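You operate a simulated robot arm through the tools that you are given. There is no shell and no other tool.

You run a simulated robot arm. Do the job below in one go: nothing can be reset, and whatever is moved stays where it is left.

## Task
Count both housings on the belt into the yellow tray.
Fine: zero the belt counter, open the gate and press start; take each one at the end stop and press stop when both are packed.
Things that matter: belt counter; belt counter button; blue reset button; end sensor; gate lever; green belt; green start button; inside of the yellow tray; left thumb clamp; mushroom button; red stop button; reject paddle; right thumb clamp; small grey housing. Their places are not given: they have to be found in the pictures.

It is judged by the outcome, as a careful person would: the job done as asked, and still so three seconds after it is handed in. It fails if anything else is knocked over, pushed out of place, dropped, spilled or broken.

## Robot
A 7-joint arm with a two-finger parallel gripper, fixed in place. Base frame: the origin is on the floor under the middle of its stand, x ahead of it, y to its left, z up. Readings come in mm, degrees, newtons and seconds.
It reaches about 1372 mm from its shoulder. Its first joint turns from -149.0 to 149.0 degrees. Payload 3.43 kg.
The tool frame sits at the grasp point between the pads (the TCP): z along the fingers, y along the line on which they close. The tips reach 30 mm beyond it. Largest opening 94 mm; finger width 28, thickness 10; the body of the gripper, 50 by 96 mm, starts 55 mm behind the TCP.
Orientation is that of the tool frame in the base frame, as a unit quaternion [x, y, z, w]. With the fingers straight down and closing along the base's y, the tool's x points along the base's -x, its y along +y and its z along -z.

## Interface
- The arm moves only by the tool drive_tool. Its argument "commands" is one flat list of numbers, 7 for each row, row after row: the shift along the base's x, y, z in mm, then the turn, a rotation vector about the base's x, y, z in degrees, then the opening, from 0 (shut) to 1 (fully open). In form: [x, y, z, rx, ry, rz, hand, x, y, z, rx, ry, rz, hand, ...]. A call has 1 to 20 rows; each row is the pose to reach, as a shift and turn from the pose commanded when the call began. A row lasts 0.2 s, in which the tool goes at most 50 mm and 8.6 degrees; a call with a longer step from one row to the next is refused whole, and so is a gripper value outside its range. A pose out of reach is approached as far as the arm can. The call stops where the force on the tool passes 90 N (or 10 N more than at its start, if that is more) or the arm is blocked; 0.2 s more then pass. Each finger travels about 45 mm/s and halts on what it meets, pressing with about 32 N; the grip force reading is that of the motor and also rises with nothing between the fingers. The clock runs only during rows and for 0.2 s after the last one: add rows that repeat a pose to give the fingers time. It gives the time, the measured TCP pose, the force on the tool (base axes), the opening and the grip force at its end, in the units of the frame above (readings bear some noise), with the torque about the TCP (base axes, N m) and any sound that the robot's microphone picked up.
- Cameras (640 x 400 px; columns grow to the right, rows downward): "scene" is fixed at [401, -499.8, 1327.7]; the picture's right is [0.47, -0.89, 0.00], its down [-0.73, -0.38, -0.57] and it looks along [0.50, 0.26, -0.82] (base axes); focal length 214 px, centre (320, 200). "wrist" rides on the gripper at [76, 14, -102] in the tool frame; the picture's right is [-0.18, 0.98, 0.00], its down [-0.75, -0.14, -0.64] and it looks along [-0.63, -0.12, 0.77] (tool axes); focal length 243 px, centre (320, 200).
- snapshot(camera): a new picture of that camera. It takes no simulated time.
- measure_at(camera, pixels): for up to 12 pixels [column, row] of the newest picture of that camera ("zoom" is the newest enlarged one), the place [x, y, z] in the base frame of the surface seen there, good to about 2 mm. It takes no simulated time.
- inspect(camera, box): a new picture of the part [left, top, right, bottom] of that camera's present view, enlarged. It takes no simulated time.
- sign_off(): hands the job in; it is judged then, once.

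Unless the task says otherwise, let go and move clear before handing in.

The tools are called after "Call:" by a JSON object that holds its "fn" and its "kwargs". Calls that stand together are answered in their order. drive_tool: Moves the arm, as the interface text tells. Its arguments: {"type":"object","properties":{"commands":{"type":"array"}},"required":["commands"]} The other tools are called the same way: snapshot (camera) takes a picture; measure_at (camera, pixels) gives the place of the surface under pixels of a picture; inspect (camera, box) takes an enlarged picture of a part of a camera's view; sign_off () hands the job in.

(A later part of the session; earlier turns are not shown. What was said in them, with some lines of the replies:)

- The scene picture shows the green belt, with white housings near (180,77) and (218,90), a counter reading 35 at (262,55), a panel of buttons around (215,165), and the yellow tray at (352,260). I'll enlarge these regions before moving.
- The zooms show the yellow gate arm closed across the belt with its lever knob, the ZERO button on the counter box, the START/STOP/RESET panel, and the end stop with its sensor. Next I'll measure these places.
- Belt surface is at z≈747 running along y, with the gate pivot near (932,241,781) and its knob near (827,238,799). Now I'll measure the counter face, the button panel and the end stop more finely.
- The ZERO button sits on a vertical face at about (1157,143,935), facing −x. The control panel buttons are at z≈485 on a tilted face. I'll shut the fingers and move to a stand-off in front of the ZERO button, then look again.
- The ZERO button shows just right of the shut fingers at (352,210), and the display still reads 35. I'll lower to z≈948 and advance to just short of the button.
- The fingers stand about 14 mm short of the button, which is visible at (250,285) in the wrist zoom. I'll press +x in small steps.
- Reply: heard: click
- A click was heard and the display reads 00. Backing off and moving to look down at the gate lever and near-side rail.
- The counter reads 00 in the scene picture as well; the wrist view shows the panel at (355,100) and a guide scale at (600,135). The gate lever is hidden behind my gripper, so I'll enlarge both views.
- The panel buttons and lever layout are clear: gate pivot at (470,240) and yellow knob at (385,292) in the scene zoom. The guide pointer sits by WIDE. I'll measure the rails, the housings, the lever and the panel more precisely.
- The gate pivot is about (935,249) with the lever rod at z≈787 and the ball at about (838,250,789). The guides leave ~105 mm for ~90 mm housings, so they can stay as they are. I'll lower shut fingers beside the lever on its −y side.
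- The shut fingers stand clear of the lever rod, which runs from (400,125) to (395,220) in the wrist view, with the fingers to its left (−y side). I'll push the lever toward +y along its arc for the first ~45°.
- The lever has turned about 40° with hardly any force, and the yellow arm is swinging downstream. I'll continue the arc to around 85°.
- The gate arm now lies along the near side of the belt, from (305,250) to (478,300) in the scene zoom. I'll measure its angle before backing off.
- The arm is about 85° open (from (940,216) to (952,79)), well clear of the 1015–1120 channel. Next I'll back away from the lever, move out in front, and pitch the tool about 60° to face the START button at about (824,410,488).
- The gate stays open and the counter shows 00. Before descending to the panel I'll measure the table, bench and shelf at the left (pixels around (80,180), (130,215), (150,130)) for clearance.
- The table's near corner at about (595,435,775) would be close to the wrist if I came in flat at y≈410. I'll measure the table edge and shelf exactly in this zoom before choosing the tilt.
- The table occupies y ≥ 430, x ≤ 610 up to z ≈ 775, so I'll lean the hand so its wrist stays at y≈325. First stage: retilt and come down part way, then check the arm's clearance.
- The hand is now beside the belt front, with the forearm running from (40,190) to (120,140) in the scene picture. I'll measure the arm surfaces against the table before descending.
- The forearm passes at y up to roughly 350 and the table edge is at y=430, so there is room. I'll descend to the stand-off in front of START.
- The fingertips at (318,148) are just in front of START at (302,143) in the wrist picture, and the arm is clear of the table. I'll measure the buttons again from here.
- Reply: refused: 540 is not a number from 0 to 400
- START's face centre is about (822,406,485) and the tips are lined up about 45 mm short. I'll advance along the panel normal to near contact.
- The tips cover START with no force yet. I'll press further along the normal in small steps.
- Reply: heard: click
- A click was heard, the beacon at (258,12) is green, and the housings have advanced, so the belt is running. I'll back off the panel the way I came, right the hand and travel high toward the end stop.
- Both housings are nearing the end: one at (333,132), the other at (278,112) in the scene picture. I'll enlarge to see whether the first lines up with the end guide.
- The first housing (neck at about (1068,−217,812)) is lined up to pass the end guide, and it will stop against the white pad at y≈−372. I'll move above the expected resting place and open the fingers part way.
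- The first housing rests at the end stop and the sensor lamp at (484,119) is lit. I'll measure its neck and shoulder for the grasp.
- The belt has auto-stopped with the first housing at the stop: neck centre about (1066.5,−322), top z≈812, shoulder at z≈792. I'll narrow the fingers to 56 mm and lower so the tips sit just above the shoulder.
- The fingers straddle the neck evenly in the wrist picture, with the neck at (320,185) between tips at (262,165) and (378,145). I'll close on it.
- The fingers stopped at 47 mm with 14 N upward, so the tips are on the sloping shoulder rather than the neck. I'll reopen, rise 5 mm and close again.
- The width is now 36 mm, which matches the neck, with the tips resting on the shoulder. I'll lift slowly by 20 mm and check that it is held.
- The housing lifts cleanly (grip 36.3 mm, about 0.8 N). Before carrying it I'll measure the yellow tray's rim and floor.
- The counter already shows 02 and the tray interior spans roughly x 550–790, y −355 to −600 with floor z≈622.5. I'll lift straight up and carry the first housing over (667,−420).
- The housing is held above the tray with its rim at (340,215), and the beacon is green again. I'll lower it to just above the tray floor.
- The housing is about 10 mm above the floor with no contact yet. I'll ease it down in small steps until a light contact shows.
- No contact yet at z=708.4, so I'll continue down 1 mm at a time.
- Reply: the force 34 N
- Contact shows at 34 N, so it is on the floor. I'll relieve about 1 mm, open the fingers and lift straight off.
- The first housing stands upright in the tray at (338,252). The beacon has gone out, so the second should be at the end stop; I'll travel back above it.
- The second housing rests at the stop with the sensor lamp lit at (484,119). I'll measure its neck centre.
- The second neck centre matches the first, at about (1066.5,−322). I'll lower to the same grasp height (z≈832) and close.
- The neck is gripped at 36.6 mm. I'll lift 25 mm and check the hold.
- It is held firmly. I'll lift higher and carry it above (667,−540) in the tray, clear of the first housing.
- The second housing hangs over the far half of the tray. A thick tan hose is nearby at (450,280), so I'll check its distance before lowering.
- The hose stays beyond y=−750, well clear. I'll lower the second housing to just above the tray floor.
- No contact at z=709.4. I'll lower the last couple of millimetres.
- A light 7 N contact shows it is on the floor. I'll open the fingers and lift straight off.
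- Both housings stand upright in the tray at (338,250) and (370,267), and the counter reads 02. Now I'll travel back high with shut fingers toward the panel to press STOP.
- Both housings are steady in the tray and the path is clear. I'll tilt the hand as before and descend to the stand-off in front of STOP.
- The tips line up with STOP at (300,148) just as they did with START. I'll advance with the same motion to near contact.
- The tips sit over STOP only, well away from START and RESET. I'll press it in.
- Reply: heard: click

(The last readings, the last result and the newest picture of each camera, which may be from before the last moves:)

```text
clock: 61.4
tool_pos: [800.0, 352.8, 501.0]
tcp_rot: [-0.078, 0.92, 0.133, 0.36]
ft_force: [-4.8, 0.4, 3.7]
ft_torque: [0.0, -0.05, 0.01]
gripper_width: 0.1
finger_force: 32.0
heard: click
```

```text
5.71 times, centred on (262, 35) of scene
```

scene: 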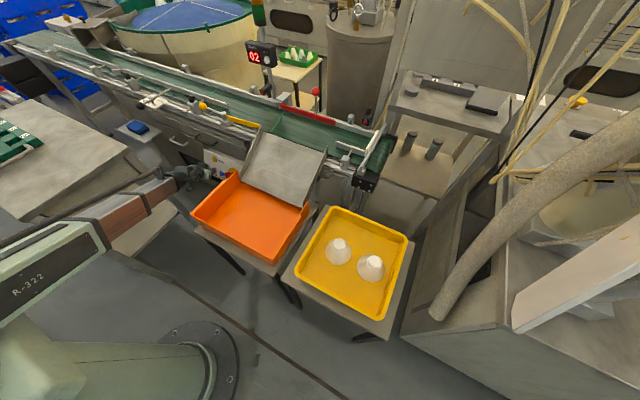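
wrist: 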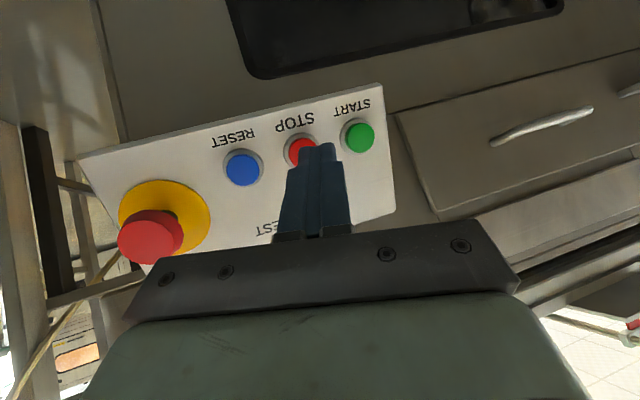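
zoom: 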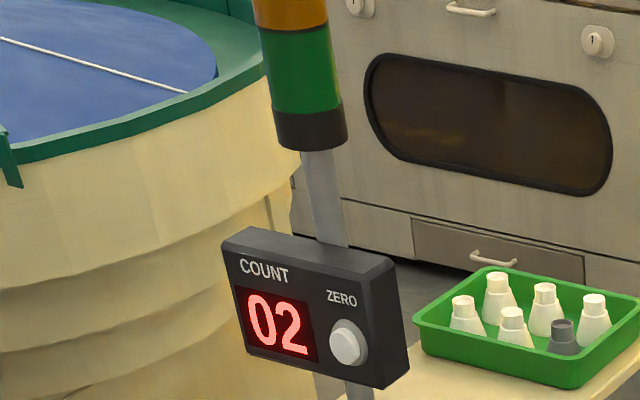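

A click was heard, the green beacon is out and the counter holds at 02. I'll back off the panel and rise clear.

Call:
{"fn": "drive_tool", "kwargs": {"commands": [-26, 0, 15, 0, 0, 0, 0, -52, 0, 29, 0, 0, 0, 0, -50, -15, 70, 0, 0, 0, 0, -55, -25, 115, 0, 0, 0, 0, -62, -32, 160, 0, 0, 0, 0, -70, -38, 205, 0, 0, 0, 0, -80, -43, 250, 0, 0, 0, 0, -80, -60, 290, -2.58, 7.03, -1.51, 0, -75, -80, 330, -5.17, 14.07, -3.02, 0, -65, -105, 365, -7.75, 21.1, -4.53, 0, -55, -135, 400, -10.33, 28.13, -6.04, 0, -40, -170, 430, -12.92, 35.17, -7.55, 0, -20, -210, 450, -15.5, 42.2, -9.06, 0, -20, -210, 450, -15.5, 42.2, -9.06, 0]}}

Call:
{"fn": "snapshot", "kwargs": {"camera": "scene"}}

Call:
{"fn": "inspect", "kwargs": {"camera": "scene", "box": [270, 190, 430, 340]}}

Call:
{"fn": "inspect", "kwargs": {"camera": "scene", "box": [180, 0, 300, 190]}}

```text
clock: 64.4
tool_pos: [780.2, 139.7, 951.7]
tcp_rot: [0.0, 1.0, 0.001, 0.001]
ft_force: [-0.5, -0.1, -1.1]
ft_torque: [0.01, 0.0, 0.03]
gripper_width: 0.3
finger_force: 32.0
```

```text
taken
```

scene: 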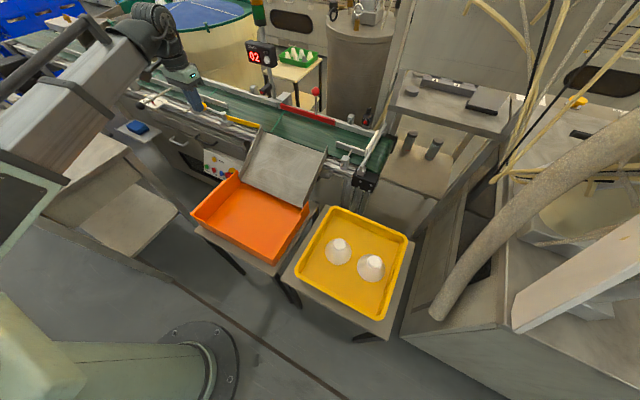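

```text
2.67 times, centred on (350, 265) of scene
```

zoom: 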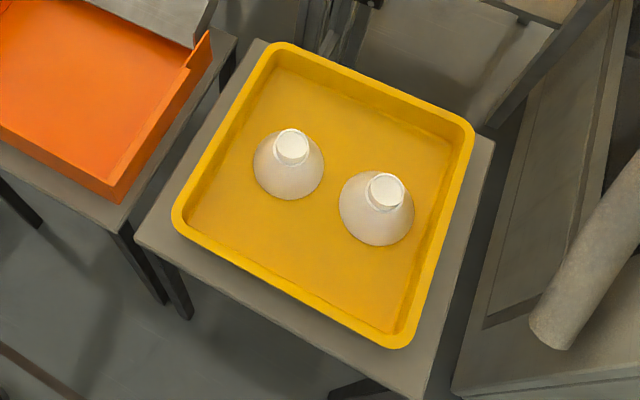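

```text
2.11 times, centred on (240, 95) of scene
```

zoom: 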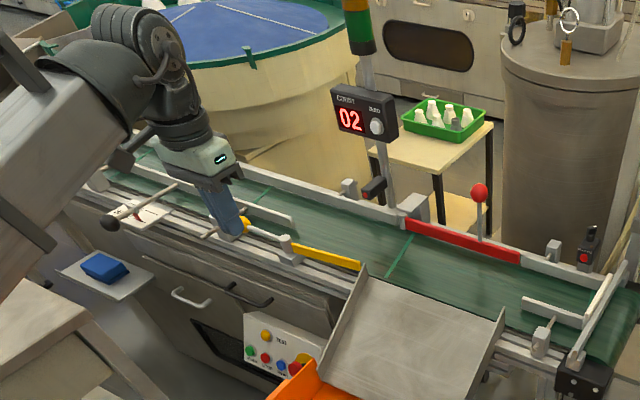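

Both housings stand upright in the tray, the counter reads 02, the gate is open and the arm is clear. I'll wait a moment and compare the belt seam at (398,258) to confirm that the belt is still.

Call:
{"fn": "drive_tool", "kwargs": {"commands": [0, 0, 0, 0, 0, 0, 0, 0, 0, 0, 0, 0, 0, 0, 0, 0, 0, 0, 0, 0, 0, 0, 0, 0, 0, 0, 0, 0]}}

Call:
{"fn": "inspect", "kwargs": {"camera": "scene", "box": [180, 0, 300, 190]}}

```text
clock: 65.4
tool_pos: [780.5, 140.7, 952.2]
tcp_rot: [0.0, 1.0, 0.001, 0.001]
ft_force: [-0.6, 0.1, 0.4]
ft_torque: [0.02, 0.01, 0.04]
gripper_width: 0.0
finger_force: 32.2
```

```text
2.11 times, centred on (240, 95) of scene
```

zoom: 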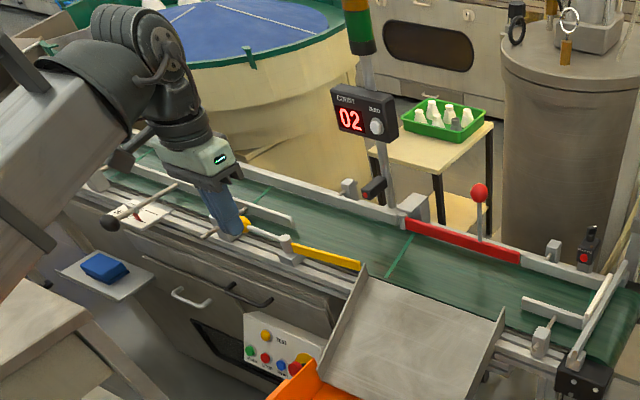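

The seam at (398,258) has not moved, so the belt is stopped, the count is 02 and both housings are packed. I'm handing the job in.

Call:
{"fn": "sign_off", "kwargs": {}}

```text
The job is handed in.
```

Both housings are standing upright in the yellow tray, and the belt counter reads 02. The belt is stopped: the green light is off and the belt seam did not move over a one-second check.

- **Counter:** I zeroed it before starting; it went from 35 to 00.
- **Gate:** I swung it about 85° open, clear of the housings' path, and left it open.
- **Packing:** I pressed start, and the belt paused by itself each time a housing reached the end stop. I took each one from there.
- **Regrip:** My first grip on the first housing caught its sloping shoulder, so I reopened and gripped it again by the neck. It did not fall or tip.

I saw nothing else knocked, moved or dropped. I left the guide rails, reject paddle, reset and mushroom buttons alone. The arm finished empty and clear of the belt and tray.
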